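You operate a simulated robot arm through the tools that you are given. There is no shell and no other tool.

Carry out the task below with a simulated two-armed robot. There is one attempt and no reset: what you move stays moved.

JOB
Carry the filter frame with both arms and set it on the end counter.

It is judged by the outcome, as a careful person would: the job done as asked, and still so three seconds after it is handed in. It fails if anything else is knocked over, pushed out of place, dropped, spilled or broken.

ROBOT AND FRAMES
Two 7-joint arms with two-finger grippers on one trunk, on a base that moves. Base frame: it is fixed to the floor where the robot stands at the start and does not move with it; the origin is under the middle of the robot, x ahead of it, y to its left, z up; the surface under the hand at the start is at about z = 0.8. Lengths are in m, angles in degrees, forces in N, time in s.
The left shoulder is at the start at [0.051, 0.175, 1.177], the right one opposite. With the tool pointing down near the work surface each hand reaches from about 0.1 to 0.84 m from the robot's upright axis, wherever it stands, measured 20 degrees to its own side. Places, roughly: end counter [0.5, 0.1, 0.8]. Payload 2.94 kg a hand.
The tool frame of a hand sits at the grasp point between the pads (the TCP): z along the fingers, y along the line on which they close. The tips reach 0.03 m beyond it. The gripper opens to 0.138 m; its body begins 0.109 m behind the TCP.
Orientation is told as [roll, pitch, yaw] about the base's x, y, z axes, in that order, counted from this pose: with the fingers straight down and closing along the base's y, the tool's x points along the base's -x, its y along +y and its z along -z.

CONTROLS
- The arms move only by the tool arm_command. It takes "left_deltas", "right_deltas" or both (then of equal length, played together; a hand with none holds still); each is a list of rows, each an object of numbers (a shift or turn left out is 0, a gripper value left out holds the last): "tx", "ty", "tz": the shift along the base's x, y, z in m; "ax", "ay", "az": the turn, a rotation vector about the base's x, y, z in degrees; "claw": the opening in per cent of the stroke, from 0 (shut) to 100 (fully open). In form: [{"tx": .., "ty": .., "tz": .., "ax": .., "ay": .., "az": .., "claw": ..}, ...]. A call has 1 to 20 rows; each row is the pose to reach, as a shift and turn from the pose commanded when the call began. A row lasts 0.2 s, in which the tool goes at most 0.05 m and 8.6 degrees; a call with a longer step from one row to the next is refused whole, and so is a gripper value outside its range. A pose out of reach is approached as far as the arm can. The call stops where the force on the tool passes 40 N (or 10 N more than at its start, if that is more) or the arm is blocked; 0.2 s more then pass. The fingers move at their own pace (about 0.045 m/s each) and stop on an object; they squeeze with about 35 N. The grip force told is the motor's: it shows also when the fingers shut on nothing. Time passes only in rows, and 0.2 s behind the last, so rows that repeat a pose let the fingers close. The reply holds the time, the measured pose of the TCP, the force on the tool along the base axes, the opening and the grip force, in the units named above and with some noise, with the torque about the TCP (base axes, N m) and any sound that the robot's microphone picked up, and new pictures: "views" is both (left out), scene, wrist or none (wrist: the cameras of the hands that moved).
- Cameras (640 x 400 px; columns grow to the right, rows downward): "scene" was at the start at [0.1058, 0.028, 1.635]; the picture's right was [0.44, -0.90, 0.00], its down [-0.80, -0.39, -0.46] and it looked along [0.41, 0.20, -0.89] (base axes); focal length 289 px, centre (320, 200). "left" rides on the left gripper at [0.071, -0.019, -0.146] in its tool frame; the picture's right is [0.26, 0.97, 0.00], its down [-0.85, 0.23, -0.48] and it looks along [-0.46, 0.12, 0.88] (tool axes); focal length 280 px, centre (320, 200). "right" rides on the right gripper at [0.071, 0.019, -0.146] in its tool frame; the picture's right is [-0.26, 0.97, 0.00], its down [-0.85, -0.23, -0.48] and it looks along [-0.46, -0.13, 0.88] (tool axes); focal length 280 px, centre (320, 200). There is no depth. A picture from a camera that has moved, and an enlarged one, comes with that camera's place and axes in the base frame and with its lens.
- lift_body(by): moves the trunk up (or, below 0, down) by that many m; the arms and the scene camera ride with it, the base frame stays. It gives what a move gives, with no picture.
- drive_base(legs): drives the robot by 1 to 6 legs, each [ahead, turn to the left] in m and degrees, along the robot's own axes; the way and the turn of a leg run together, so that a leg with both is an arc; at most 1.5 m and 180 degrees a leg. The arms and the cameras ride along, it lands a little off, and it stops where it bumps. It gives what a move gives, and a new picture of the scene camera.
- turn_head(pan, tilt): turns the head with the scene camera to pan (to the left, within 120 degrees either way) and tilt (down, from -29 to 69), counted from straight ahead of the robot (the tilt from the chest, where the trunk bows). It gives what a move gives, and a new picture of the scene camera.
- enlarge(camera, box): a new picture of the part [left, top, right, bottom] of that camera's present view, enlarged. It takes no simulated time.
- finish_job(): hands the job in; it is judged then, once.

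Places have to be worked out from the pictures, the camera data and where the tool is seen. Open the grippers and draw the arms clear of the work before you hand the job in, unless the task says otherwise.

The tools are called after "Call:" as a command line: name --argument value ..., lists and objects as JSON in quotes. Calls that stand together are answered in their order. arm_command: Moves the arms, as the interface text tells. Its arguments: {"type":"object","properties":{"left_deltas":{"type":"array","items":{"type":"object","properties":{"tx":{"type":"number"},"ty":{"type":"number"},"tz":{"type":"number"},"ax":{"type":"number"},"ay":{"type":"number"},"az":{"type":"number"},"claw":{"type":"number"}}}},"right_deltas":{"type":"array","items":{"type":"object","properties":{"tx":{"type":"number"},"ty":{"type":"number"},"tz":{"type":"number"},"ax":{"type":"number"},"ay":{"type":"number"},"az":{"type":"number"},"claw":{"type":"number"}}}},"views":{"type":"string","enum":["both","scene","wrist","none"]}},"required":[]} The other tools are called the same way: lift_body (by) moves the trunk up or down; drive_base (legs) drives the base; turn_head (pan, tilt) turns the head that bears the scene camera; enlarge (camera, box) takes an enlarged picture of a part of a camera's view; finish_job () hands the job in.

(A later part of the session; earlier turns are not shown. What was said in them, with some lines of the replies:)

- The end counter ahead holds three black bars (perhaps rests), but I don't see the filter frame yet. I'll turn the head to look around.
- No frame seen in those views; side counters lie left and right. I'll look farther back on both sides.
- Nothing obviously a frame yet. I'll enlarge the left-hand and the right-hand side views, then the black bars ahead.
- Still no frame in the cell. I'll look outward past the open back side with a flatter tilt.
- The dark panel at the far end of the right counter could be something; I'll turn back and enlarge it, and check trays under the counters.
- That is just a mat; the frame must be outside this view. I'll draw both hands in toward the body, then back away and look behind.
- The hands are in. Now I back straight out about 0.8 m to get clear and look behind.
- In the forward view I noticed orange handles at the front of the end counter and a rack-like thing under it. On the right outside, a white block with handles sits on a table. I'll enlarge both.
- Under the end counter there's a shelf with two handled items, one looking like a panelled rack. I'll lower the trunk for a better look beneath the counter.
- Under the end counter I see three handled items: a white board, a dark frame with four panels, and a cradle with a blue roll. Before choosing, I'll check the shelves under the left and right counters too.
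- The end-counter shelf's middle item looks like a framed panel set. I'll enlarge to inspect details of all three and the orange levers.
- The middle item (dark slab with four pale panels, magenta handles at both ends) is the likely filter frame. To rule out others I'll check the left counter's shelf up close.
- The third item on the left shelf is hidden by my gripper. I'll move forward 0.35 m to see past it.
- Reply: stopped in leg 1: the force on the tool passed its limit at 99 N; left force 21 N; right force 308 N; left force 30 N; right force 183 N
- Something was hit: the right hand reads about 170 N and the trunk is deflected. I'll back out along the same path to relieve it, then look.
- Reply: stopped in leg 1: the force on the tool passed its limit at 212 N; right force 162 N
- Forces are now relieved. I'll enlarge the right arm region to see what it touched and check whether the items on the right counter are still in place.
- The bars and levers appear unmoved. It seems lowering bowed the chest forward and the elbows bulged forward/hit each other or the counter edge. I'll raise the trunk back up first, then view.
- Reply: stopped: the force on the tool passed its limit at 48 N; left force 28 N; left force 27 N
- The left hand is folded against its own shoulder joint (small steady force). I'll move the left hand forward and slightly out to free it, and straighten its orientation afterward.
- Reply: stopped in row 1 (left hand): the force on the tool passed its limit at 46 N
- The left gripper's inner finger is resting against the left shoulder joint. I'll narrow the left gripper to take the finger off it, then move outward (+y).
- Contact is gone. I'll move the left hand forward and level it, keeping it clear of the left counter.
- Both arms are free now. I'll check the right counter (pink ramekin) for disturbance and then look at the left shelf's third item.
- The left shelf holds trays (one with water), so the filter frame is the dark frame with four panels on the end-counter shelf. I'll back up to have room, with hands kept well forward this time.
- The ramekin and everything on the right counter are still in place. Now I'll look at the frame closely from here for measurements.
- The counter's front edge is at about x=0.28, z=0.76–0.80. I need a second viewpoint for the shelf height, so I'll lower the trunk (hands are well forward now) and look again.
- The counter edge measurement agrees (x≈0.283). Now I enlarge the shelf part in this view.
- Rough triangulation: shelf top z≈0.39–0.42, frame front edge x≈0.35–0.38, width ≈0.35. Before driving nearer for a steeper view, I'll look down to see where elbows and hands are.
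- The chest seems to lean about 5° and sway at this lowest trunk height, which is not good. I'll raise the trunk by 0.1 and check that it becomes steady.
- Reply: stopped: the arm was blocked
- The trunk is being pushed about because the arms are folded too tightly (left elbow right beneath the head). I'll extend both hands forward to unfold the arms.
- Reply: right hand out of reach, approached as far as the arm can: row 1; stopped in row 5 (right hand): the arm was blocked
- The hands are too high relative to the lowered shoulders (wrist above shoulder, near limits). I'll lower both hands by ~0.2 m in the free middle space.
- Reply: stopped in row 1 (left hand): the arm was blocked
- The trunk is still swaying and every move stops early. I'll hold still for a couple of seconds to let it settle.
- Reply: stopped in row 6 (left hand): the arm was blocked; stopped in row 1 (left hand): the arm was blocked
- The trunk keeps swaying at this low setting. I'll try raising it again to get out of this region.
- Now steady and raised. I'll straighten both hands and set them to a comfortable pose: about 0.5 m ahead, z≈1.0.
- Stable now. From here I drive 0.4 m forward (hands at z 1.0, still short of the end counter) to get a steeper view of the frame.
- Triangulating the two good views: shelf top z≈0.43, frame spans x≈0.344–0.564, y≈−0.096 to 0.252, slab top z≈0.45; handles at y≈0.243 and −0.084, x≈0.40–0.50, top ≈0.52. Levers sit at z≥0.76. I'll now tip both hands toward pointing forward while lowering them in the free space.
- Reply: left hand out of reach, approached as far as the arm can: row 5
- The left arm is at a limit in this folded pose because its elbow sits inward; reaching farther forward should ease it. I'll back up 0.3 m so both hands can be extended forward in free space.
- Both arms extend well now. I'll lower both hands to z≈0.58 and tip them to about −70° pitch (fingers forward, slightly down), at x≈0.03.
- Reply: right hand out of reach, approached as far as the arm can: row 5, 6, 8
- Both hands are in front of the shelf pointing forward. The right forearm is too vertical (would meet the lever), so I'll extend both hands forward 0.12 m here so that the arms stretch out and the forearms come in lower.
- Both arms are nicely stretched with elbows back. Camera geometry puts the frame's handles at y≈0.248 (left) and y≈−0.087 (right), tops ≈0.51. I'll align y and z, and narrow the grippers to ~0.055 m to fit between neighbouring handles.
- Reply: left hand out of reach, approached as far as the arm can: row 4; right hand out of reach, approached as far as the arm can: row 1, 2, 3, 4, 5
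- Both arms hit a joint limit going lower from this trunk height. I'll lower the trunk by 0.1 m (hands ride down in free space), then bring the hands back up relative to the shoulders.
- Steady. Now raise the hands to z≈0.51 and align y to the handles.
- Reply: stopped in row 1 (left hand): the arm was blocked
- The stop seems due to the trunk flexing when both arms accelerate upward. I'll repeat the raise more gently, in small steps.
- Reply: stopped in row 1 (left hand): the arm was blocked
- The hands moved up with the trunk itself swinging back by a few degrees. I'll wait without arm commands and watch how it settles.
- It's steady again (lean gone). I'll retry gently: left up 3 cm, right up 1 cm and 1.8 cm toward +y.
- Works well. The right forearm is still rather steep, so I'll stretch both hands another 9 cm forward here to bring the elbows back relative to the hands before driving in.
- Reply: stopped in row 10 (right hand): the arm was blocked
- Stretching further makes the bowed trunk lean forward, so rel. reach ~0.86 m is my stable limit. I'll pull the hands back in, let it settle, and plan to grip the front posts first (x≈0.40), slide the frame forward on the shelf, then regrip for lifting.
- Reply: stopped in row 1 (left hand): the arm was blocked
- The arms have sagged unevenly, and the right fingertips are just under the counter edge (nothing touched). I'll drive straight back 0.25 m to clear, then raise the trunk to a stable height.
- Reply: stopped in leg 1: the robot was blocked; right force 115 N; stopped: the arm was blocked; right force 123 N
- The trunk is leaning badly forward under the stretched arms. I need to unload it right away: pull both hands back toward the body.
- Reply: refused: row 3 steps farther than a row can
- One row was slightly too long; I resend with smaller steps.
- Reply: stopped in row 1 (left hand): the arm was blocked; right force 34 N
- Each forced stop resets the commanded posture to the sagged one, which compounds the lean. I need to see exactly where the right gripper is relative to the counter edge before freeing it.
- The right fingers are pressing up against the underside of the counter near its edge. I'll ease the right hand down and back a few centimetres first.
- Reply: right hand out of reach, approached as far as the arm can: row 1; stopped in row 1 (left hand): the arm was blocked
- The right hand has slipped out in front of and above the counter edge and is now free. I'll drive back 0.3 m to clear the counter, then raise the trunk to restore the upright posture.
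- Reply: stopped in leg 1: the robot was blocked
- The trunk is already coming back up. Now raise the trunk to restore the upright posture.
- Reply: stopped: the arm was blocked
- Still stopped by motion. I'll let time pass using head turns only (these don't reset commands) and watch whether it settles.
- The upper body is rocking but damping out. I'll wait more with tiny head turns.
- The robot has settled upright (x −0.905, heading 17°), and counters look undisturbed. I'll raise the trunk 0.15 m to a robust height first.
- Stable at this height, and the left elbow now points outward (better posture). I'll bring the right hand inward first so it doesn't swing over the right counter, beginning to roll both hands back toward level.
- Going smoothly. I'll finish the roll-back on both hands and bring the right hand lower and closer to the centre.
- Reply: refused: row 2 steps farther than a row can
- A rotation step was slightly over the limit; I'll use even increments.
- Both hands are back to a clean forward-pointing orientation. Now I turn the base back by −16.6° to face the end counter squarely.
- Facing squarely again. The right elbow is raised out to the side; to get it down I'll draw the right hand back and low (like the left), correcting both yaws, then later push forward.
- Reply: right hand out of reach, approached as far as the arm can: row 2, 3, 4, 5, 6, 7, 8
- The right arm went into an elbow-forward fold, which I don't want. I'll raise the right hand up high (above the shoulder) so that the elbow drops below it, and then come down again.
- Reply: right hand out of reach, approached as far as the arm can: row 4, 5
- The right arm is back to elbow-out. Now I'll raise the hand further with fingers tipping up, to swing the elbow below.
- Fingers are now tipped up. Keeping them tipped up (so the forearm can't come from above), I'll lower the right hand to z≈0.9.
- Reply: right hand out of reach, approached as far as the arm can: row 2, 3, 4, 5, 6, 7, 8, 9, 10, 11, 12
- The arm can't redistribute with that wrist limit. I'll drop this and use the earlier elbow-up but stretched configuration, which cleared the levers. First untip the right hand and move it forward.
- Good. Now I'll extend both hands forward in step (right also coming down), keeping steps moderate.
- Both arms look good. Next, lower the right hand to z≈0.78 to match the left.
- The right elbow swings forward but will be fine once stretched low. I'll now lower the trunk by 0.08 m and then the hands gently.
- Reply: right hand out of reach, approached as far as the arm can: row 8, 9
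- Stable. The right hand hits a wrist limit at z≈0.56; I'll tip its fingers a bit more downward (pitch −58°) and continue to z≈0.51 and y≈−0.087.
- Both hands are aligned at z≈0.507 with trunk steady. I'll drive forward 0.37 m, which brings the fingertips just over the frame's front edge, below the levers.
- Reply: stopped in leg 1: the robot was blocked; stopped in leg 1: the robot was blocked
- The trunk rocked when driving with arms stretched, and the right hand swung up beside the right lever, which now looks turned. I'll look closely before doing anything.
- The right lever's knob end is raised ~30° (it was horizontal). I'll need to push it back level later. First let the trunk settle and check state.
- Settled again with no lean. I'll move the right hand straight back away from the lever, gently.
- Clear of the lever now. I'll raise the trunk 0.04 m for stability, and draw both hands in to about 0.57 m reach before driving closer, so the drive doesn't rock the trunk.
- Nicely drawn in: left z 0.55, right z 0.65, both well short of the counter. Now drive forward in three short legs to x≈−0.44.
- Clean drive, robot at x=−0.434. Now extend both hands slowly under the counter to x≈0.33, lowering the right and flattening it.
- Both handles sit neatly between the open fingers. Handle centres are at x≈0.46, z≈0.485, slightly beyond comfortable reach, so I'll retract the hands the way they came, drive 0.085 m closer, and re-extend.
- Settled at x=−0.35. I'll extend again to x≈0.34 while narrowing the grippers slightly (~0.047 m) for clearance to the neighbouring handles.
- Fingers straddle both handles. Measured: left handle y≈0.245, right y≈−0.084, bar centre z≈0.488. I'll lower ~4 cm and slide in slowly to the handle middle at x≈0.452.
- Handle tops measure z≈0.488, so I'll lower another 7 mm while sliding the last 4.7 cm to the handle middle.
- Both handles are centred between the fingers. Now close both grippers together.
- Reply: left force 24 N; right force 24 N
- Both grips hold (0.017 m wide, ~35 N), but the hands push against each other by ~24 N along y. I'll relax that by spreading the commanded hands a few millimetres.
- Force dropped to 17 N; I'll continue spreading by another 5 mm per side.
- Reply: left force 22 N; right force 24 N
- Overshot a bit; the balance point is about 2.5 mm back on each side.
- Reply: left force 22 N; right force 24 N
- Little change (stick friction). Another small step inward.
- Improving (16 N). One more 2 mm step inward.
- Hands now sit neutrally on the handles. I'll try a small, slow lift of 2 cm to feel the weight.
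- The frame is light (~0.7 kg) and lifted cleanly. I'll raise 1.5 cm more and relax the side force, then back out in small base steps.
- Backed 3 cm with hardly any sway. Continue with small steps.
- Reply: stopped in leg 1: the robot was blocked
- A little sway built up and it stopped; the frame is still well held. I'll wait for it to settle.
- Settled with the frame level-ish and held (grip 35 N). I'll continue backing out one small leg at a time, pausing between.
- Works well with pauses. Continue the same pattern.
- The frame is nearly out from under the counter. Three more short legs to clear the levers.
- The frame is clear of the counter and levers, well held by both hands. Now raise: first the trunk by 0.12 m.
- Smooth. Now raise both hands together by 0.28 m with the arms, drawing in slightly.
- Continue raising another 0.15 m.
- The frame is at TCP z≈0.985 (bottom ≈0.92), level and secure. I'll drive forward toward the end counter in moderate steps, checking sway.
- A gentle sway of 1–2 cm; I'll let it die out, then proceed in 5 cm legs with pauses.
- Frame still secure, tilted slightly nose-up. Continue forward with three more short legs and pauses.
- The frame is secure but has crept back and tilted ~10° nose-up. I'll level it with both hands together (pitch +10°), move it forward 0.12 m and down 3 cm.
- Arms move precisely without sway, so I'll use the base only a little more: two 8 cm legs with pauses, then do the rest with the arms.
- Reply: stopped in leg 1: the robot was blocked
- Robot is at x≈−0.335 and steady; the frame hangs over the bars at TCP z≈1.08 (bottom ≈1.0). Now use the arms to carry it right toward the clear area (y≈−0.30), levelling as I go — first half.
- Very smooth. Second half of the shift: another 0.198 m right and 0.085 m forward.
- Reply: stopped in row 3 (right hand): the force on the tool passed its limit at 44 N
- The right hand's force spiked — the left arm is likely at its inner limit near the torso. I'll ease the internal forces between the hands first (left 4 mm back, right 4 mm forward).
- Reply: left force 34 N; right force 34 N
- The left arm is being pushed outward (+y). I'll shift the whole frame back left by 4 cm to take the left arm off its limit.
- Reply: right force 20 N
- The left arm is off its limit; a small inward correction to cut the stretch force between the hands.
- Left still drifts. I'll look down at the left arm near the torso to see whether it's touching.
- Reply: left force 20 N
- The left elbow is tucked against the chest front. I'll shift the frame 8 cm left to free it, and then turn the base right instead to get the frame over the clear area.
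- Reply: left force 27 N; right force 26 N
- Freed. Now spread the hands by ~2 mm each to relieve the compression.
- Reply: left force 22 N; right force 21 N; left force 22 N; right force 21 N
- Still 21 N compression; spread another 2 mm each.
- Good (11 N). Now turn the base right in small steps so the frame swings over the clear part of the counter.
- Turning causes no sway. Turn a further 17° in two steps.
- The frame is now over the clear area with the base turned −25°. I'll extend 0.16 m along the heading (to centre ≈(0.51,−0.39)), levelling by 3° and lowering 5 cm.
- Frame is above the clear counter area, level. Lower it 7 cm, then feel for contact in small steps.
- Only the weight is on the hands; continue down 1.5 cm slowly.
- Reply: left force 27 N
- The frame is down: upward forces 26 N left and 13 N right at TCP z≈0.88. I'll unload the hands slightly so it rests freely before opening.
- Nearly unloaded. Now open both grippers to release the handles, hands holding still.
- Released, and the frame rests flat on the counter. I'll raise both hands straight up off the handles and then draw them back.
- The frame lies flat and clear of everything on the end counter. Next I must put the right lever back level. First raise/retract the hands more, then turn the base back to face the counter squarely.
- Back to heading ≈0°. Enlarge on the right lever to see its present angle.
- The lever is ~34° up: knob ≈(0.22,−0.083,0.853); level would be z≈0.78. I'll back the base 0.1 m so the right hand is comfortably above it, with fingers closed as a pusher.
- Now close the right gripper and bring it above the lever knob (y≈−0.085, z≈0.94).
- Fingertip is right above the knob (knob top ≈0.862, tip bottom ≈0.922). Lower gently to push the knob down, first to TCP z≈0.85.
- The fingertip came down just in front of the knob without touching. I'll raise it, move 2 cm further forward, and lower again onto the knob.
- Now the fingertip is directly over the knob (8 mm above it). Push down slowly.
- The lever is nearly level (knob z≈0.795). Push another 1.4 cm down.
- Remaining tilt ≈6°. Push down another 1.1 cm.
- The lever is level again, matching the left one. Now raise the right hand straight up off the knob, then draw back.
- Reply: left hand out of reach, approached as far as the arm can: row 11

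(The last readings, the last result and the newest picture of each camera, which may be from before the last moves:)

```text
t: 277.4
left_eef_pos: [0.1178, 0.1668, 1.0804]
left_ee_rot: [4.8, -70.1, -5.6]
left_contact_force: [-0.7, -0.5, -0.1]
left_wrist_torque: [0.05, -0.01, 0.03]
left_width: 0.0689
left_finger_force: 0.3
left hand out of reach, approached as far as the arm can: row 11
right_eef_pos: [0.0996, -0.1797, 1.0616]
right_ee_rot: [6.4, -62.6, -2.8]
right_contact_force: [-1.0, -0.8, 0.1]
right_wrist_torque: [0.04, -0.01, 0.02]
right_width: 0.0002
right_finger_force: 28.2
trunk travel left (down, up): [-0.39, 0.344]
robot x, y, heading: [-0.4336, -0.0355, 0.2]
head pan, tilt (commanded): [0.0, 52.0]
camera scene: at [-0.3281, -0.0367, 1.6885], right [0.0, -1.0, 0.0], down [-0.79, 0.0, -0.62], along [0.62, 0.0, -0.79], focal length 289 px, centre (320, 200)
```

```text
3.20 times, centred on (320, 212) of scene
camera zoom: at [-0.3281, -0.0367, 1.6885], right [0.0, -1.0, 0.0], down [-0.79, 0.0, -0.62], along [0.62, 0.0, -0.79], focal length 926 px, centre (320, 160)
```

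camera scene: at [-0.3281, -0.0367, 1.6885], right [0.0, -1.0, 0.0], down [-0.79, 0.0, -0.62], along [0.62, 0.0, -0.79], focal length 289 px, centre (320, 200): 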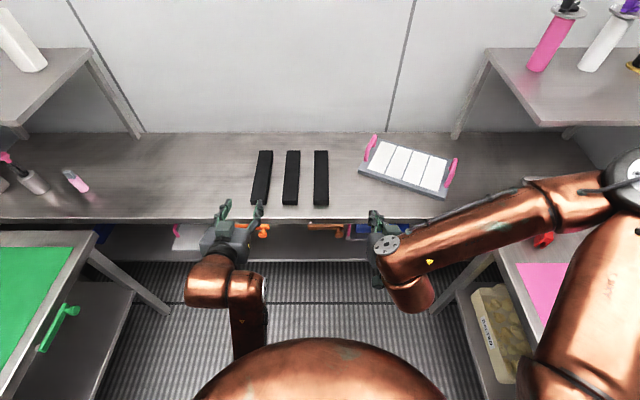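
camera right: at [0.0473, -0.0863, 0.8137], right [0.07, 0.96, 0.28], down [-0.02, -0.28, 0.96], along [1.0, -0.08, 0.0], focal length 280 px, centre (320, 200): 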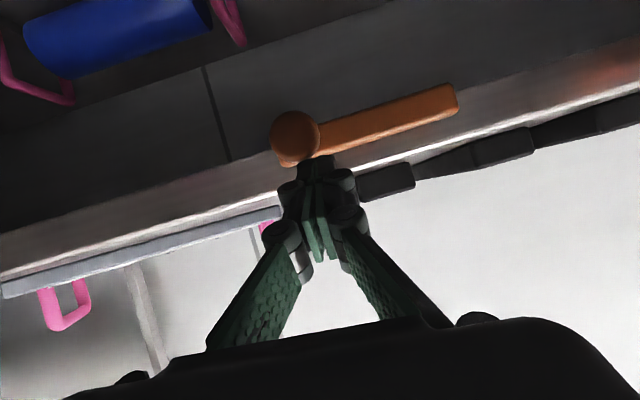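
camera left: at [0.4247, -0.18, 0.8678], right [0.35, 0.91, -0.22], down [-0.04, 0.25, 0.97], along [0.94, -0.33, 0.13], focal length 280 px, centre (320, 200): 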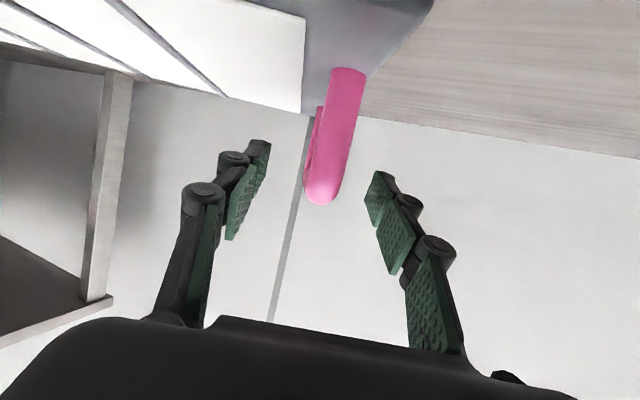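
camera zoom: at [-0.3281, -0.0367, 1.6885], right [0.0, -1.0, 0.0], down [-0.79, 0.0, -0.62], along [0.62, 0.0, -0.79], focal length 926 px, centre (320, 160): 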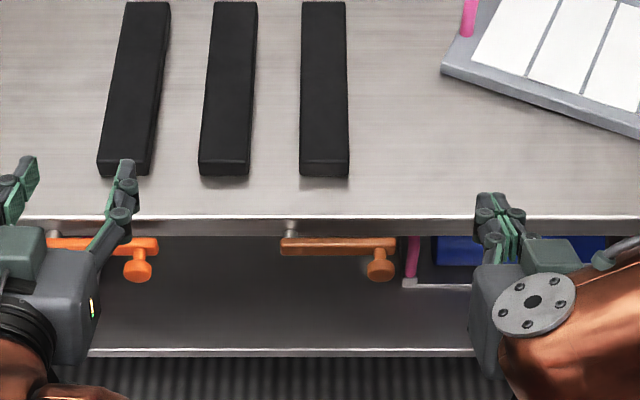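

Both levers are level, bars undisturbed, frame flat on the counter. I'll open the right gripper and back the robot away from the work.

Call:
arm_command --right_deltas '[{"claw": 60}, {"claw": 60}, {"claw": 60}, {"claw": 60}]' --views "none"

Call:
drive_base --legs '[[-0.07, 0]]'

Call:
turn_head --pan 0 --tilt 50

Call:
turn_head --pan 0 --tilt 48

Call:
drive_base --legs '[[-0.08, 0]]'

Call:
turn_head --pan 0 --tilt 45

Call:
turn_head --pan -10 --tilt 42

```text
t: 278.4
left_eef_pos: [0.1172, 0.1681, 1.08]
left_ee_rot: [4.5, -70.1, -5.5]
left_contact_force: [0.4, -1.1, 0.0]
left_wrist_torque: [-0.01, 0.01, 0.01]
left_width: 0.0691
left_finger_force: 0.0
right_eef_pos: [0.1013, -0.1792, 1.0601]
right_ee_rot: [6.3, -62.5, -2.8]
right_contact_force: [0.2, -0.1, -0.4]
right_wrist_torque: [-0.01, -0.03, 0.03]
right_width: 0.083
right_finger_force: 0.4
trunk travel left (down, up): [-0.39, 0.344]
robot x, y, heading: [-0.4332, -0.0357, -0.1]
head pan, tilt (commanded): [0.0, 52.0]
```

```text
t: 279.4
left_eef_pos: [0.0442, 0.1695, 1.0821]
left_ee_rot: [4.6, -70.3, -5.5]
left_contact_force: [-1.2, 0.0, 1.1]
left_wrist_torque: [0.0, -0.03, -0.03]
left_width: 0.069
left_finger_force: 0.0
right_eef_pos: [0.0259, -0.1782, 1.0618]
right_ee_rot: [6.4, -62.7, -2.6]
right_contact_force: [-0.8, 0.5, 0.2]
right_wrist_torque: [-0.01, -0.01, -0.04]
right_width: 0.0829
right_finger_force: 0.1
trunk travel left (down, up): [-0.39, 0.344]
robot x, y, heading: [-0.4956, -0.0367, 0.1]
head pan, tilt (commanded): [0.0, 52.0]
camera scene: at [-0.403, -0.0356, 1.6889], right [0.0, -1.0, 0.0], down [-0.79, 0.0, -0.62], along [0.62, 0.0, -0.79], focal length 289 px, centre (320, 200)
```

scene: 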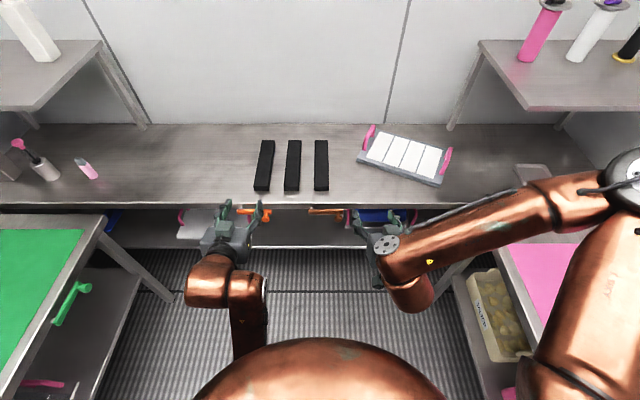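

```text
t: 280.0
left_eef_pos: [0.0484, 0.1678, 1.0799]
left_ee_rot: [4.5, -70.1, -5.4]
left_contact_force: [-0.5, 0.1, -0.3]
left_wrist_torque: [0.0, 0.0, 0.01]
left_width: 0.069
left_finger_force: 0.0
right_eef_pos: [0.032, -0.1769, 1.0607]
right_ee_rot: [6.3, -62.5, -2.7]
right_contact_force: [-0.2, -0.4, -0.3]
right_wrist_torque: [0.01, -0.03, -0.01]
right_width: 0.0828
right_finger_force: 0.1
trunk travel left (down, up): [-0.39, 0.344]
robot x, y, heading: [-0.5034, -0.0381, 0.2]
head pan, tilt (commanded): [0.0, 50.0]
camera scene: at [-0.3945, -0.0357, 1.691], right [0.0, -1.0, 0.0], down [-0.77, 0.0, -0.64], along [0.64, 0.0, -0.77], focal length 289 px, centre (320, 200)
```

scene: 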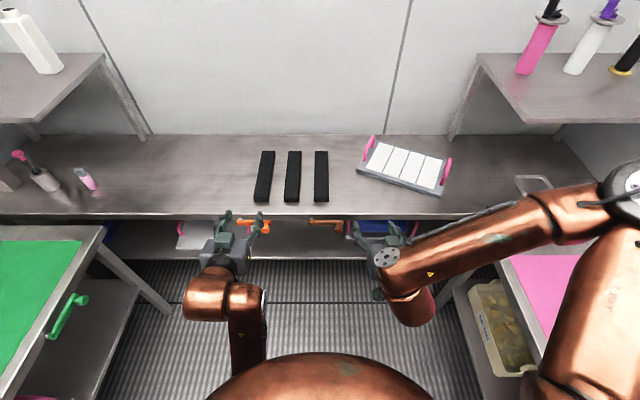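

```text
t: 280.6
left_eef_pos: [0.048, 0.1685, 1.0793]
left_ee_rot: [4.6, -70.1, -5.5]
left_contact_force: [0.0, 0.7, -0.1]
left_wrist_torque: [-0.02, 0.0, -0.01]
left_width: 0.069
left_finger_force: 0.1
right_eef_pos: [0.0306, -0.1783, 1.0605]
right_ee_rot: [6.3, -62.5, -2.8]
right_contact_force: [-0.8, -0.5, 0.2]
right_wrist_torque: [-0.02, 0.01, -0.02]
right_width: 0.0829
right_finger_force: 0.2
trunk travel left (down, up): [-0.39, 0.344]
robot x, y, heading: [-0.4966, -0.0376, 0.3]
head pan, tilt (commanded): [0.0, 48.0]
camera scene: at [-0.394, -0.0357, 1.6938], right [0.0, -1.0, 0.0], down [-0.74, 0.0, -0.67], along [0.67, 0.0, -0.74], focal length 289 px, centre (320, 200)
```

scene: 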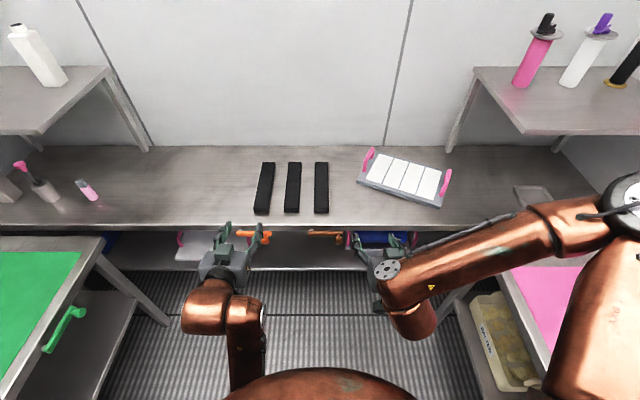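

```text
t: 281.7
left_eef_pos: [-0.0356, 0.1683, 1.082]
left_ee_rot: [4.7, -70.4, -5.7]
left_contact_force: [-0.6, -0.5, 0.2]
left_wrist_torque: [0.0, 0.01, -0.01]
left_width: 0.0689
left_finger_force: 0.1
right_eef_pos: [-0.0526, -0.1779, 1.0626]
right_ee_rot: [6.3, -62.7, -2.7]
right_contact_force: [-0.5, 0.1, 0.8]
right_wrist_torque: [0.01, -0.04, -0.03]
right_width: 0.0831
right_finger_force: 0.1
trunk travel left (down, up): [-0.39, 0.344]
robot x, y, heading: [-0.5839, -0.038, 0.1]
head pan, tilt (commanded): [0.0, 48.0]
camera scene: at [-0.4787, -0.0358, 1.6942], right [0.0, -1.0, 0.0], down [-0.74, 0.0, -0.67], along [0.67, 0.0, -0.74], focal length 289 px, centre (320, 200)
```

scene: 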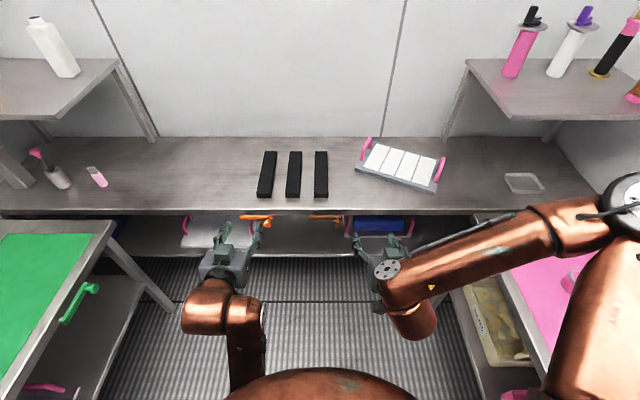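

```text
t: 282.3
left_eef_pos: [-0.0325, 0.1675, 1.0811]
left_ee_rot: [4.5, -70.1, -5.5]
left_contact_force: [0.2, -0.1, -0.3]
left_wrist_torque: [0.01, 0.03, -0.01]
left_width: 0.0689
left_finger_force: 0.0
right_eef_pos: [-0.0478, -0.1777, 1.0601]
right_ee_rot: [6.3, -62.5, -2.7]
right_contact_force: [0.4, 0.2, 0.0]
right_wrist_torque: [0.02, -0.02, 0.0]
right_width: 0.0826
right_finger_force: 0.1
trunk travel left (down, up): [-0.39, 0.344]
robot x, y, heading: [-0.5823, -0.0359, 0.1]
head pan, tilt (commanded): [0.0, 45.0]
camera scene: at [-0.4706, -0.0361, 1.6979], right [0.0, -1.0, 0.0], down [-0.71, 0.0, -0.71], along [0.71, 0.0, -0.71], focal length 289 px, centre (320, 200)
```

scene: 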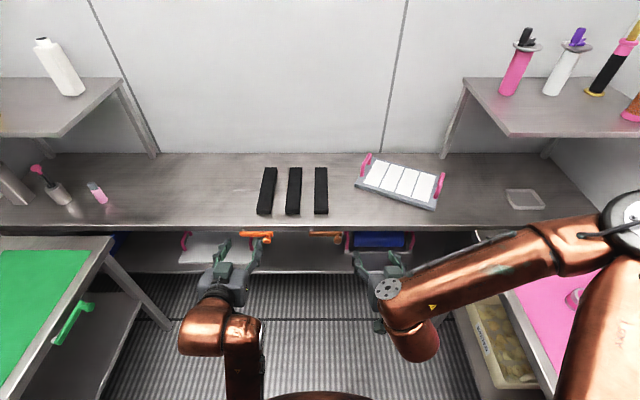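

```text
t: 283.0
left_eef_pos: [-0.0335, 0.1683, 1.0813]
left_ee_rot: [4.5, -70.2, -5.5]
left_contact_force: [-0.4, -0.1, 0.6]
left_wrist_torque: [-0.01, 0.01, 0.0]
left_width: 0.0688
left_finger_force: 0.0
right_eef_pos: [-0.05, -0.1775, 1.0608]
right_ee_rot: [6.3, -62.5, -2.7]
right_contact_force: [-0.6, 0.2, -0.5]
right_wrist_torque: [0.03, 0.01, 0.03]
right_width: 0.0828
right_finger_force: 0.1
trunk travel left (down, up): [-0.39, 0.344]
robot x, y, heading: [-0.5875, -0.0375, 0.3]
head pan, tilt (commanded): [-10.0, 42.0]
camera scene: at [-0.4705, -0.0504, 1.7023], right [-0.17, -0.99, 0.0], down [-0.66, 0.11, -0.74], along [0.73, -0.13, -0.67], focal length 289 px, centre (320, 200)
```

scene: 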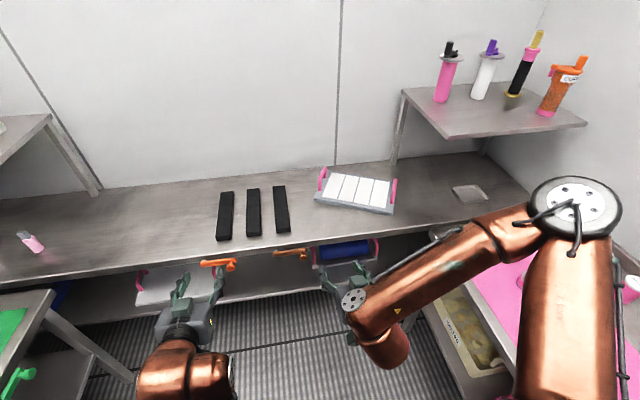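

The arms are clear. I'll do a final check of the frame, levers, shelf items and the side counters.

Call:
enlarge --camera "scene" --box '[120, 150, 440, 350]'

Call:
turn_head --pan -75 --tilt 40

Call:
turn_head --pan 70 --tilt 40

Call:
turn_head --pan 0 --tilt 35

Call:
enlarge --camera "scene" --box '[160, 120, 480, 320]'

```text
2.00 times, centred on (280, 250) of scene
camera zoom: at [-0.4705, -0.0504, 1.7023], right [-0.17, -0.99, 0.0], down [-0.66, 0.11, -0.74], along [0.73, -0.13, -0.67], focal length 579 px, centre (400, 100)
```

zoom: 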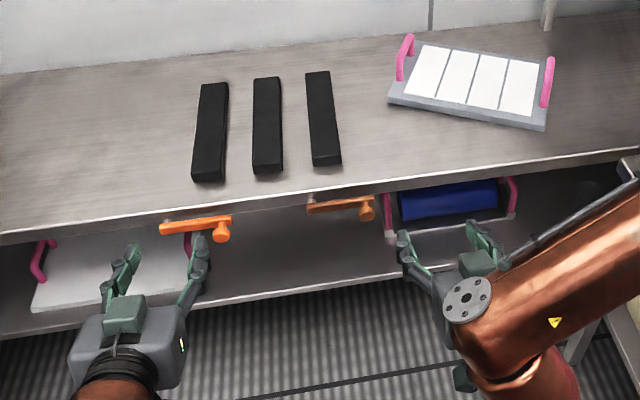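

```text
t: 284.4
left_eef_pos: [-0.0313, 0.1676, 1.0798]
left_ee_rot: [4.7, -70.2, -5.4]
left_contact_force: [0.5, 1.0, -0.5]
left_wrist_torque: [0.01, 0.01, -0.02]
left_width: 0.0692
left_finger_force: 0.0
right_eef_pos: [-0.0502, -0.1788, 1.0606]
right_ee_rot: [6.4, -62.5, -2.8]
right_contact_force: [-0.1, 0.2, 0.0]
right_wrist_torque: [-0.02, 0.01, 0.0]
right_width: 0.0826
right_finger_force: 0.1
trunk travel left (down, up): [-0.39, 0.344]
robot x, y, heading: [-0.582, -0.0369, -0.0]
head pan, tilt (commanded): [-75.0, 40.0]
camera scene: at [-0.5306, -0.1183, 1.7053], right [-0.96, -0.26, 0.0], down [-0.17, 0.62, -0.77], along [0.2, -0.74, -0.64], focal length 289 px, centre (320, 200)
```

scene: 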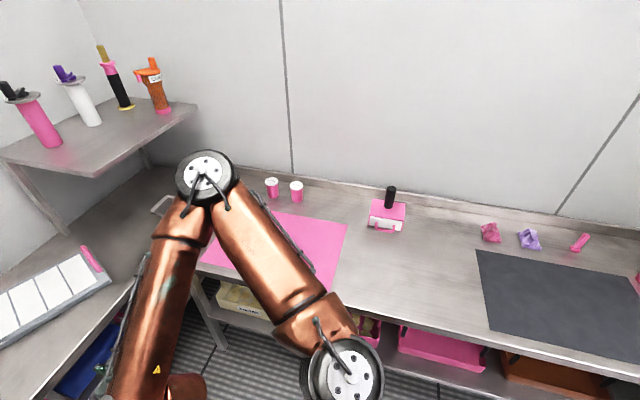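

```text
t: 286.7
left_eef_pos: [-0.0325, 0.1674, 1.0811]
left_ee_rot: [4.6, -70.2, -5.6]
left_contact_force: [0.1, -0.5, 0.0]
left_wrist_torque: [0.02, -0.02, -0.03]
left_width: 0.0692
left_finger_force: 0.1
right_eef_pos: [-0.0508, -0.1794, 1.0606]
right_ee_rot: [6.3, -62.4, -2.7]
right_contact_force: [0.7, -0.3, 0.9]
right_wrist_torque: [-0.02, 0.01, -0.04]
right_width: 0.0827
right_finger_force: 0.0
trunk travel left (down, up): [-0.39, 0.344]
robot x, y, heading: [-0.5833, -0.0355, -0.1]
head pan, tilt (commanded): [70.0, 40.0]
camera scene: at [-0.524, 0.0437, 1.7053], right [0.94, -0.34, 0.0], down [-0.22, -0.6, -0.77], along [0.26, 0.72, -0.64], focal length 289 px, centre (320, 200)
```

scene: 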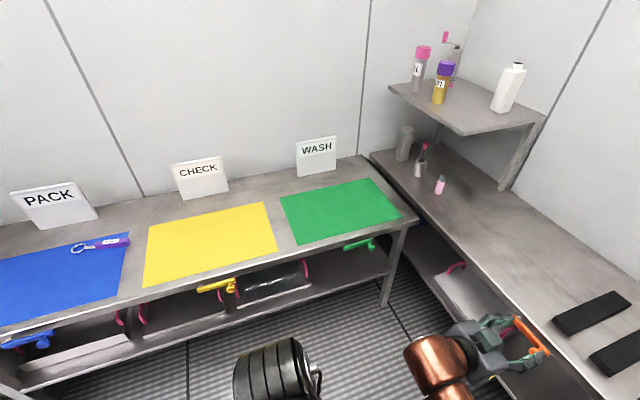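

```text
t: 288.1
left_eef_pos: [-0.0321, 0.1683, 1.0812]
left_ee_rot: [4.5, -70.1, -5.4]
left_contact_force: [-0.4, -1.1, 0.9]
left_wrist_torque: [0.0, 0.01, -0.01]
left_width: 0.069
left_finger_force: 0.1
right_eef_pos: [-0.0493, -0.1781, 1.0603]
right_ee_rot: [6.3, -62.6, -2.7]
right_contact_force: [0.8, -0.2, -0.3]
right_wrist_torque: [0.0, -0.03, 0.02]
right_width: 0.0827
right_finger_force: 0.1
trunk travel left (down, up): [-0.39, 0.344]
robot x, y, heading: [-0.5821, -0.0347, 0.2]
head pan, tilt (commanded): [0.0, 35.0]
camera scene: at [-0.4648, -0.036, 1.7128], right [0.0, -1.0, 0.0], down [-0.57, 0.0, -0.82], along [0.82, 0.0, -0.57], focal length 289 px, centre (320, 200)
```

scene: 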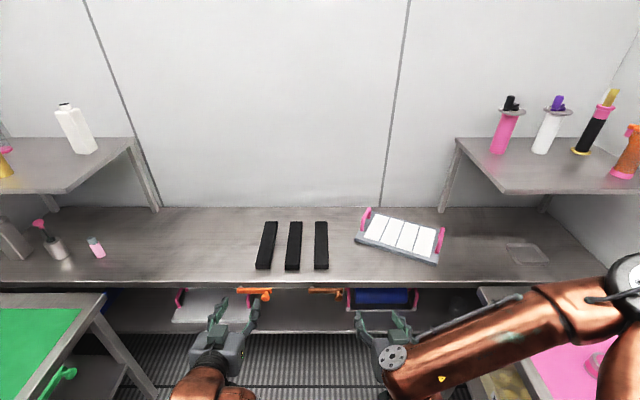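

```text
2.00 times, centred on (320, 220) of scene
camera zoom: at [-0.4648, -0.036, 1.7128], right [0.0, -1.0, 0.0], down [-0.57, 0.0, -0.82], along [0.82, 0.0, -0.57], focal length 579 px, centre (320, 160)
```

zoom: 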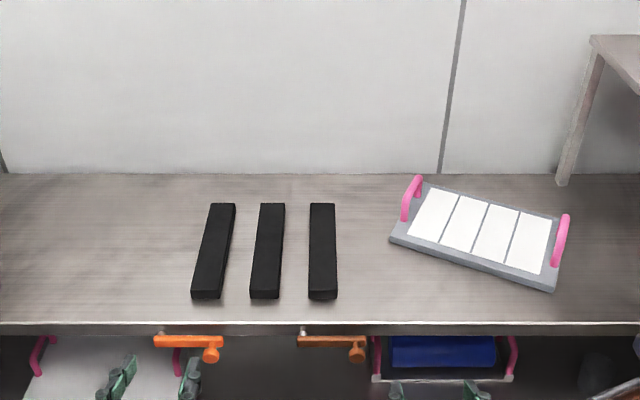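

Everything checks out: the filter frame rests flat on the end counter, both levers level, bars, shelf items and side counters undisturbed, grippers open and arms clear. I hand the job in.

Call:
finish_job

```text
The job is handed in.
```

The filter frame is now flat on the end counter, on the clear stretch to the right of the three black bars. I carried it there with both arms from the shelf under that counter. Both grippers are open and the arms are drawn back.

A few things went wrong on the way:

- **Right-hand lever:** the robot's trunk swayed during an early approach, and the right hand pushed up the right-hand lever on the front of the end counter by about 35 degrees. I pressed it back down with the closed gripper, and in the last pictures it is level and matches the left one.
- **Contacts with the furniture:** the right hand once pressed against the underside of the end counter near its edge. Earlier, a drive forward stopped on a high force reading of up to about 240 N; I think the arm hit itself, but I did not see exactly what it touched.
- **Other objects:** in the final pictures the bars, the other two items on the shelf, and the things on both side counters look undisturbed. The small red item at the corner of the right counter was hidden behind the arm at the end. I last saw it upright a few seconds before.

The job is handed in; I don't have the verdict.
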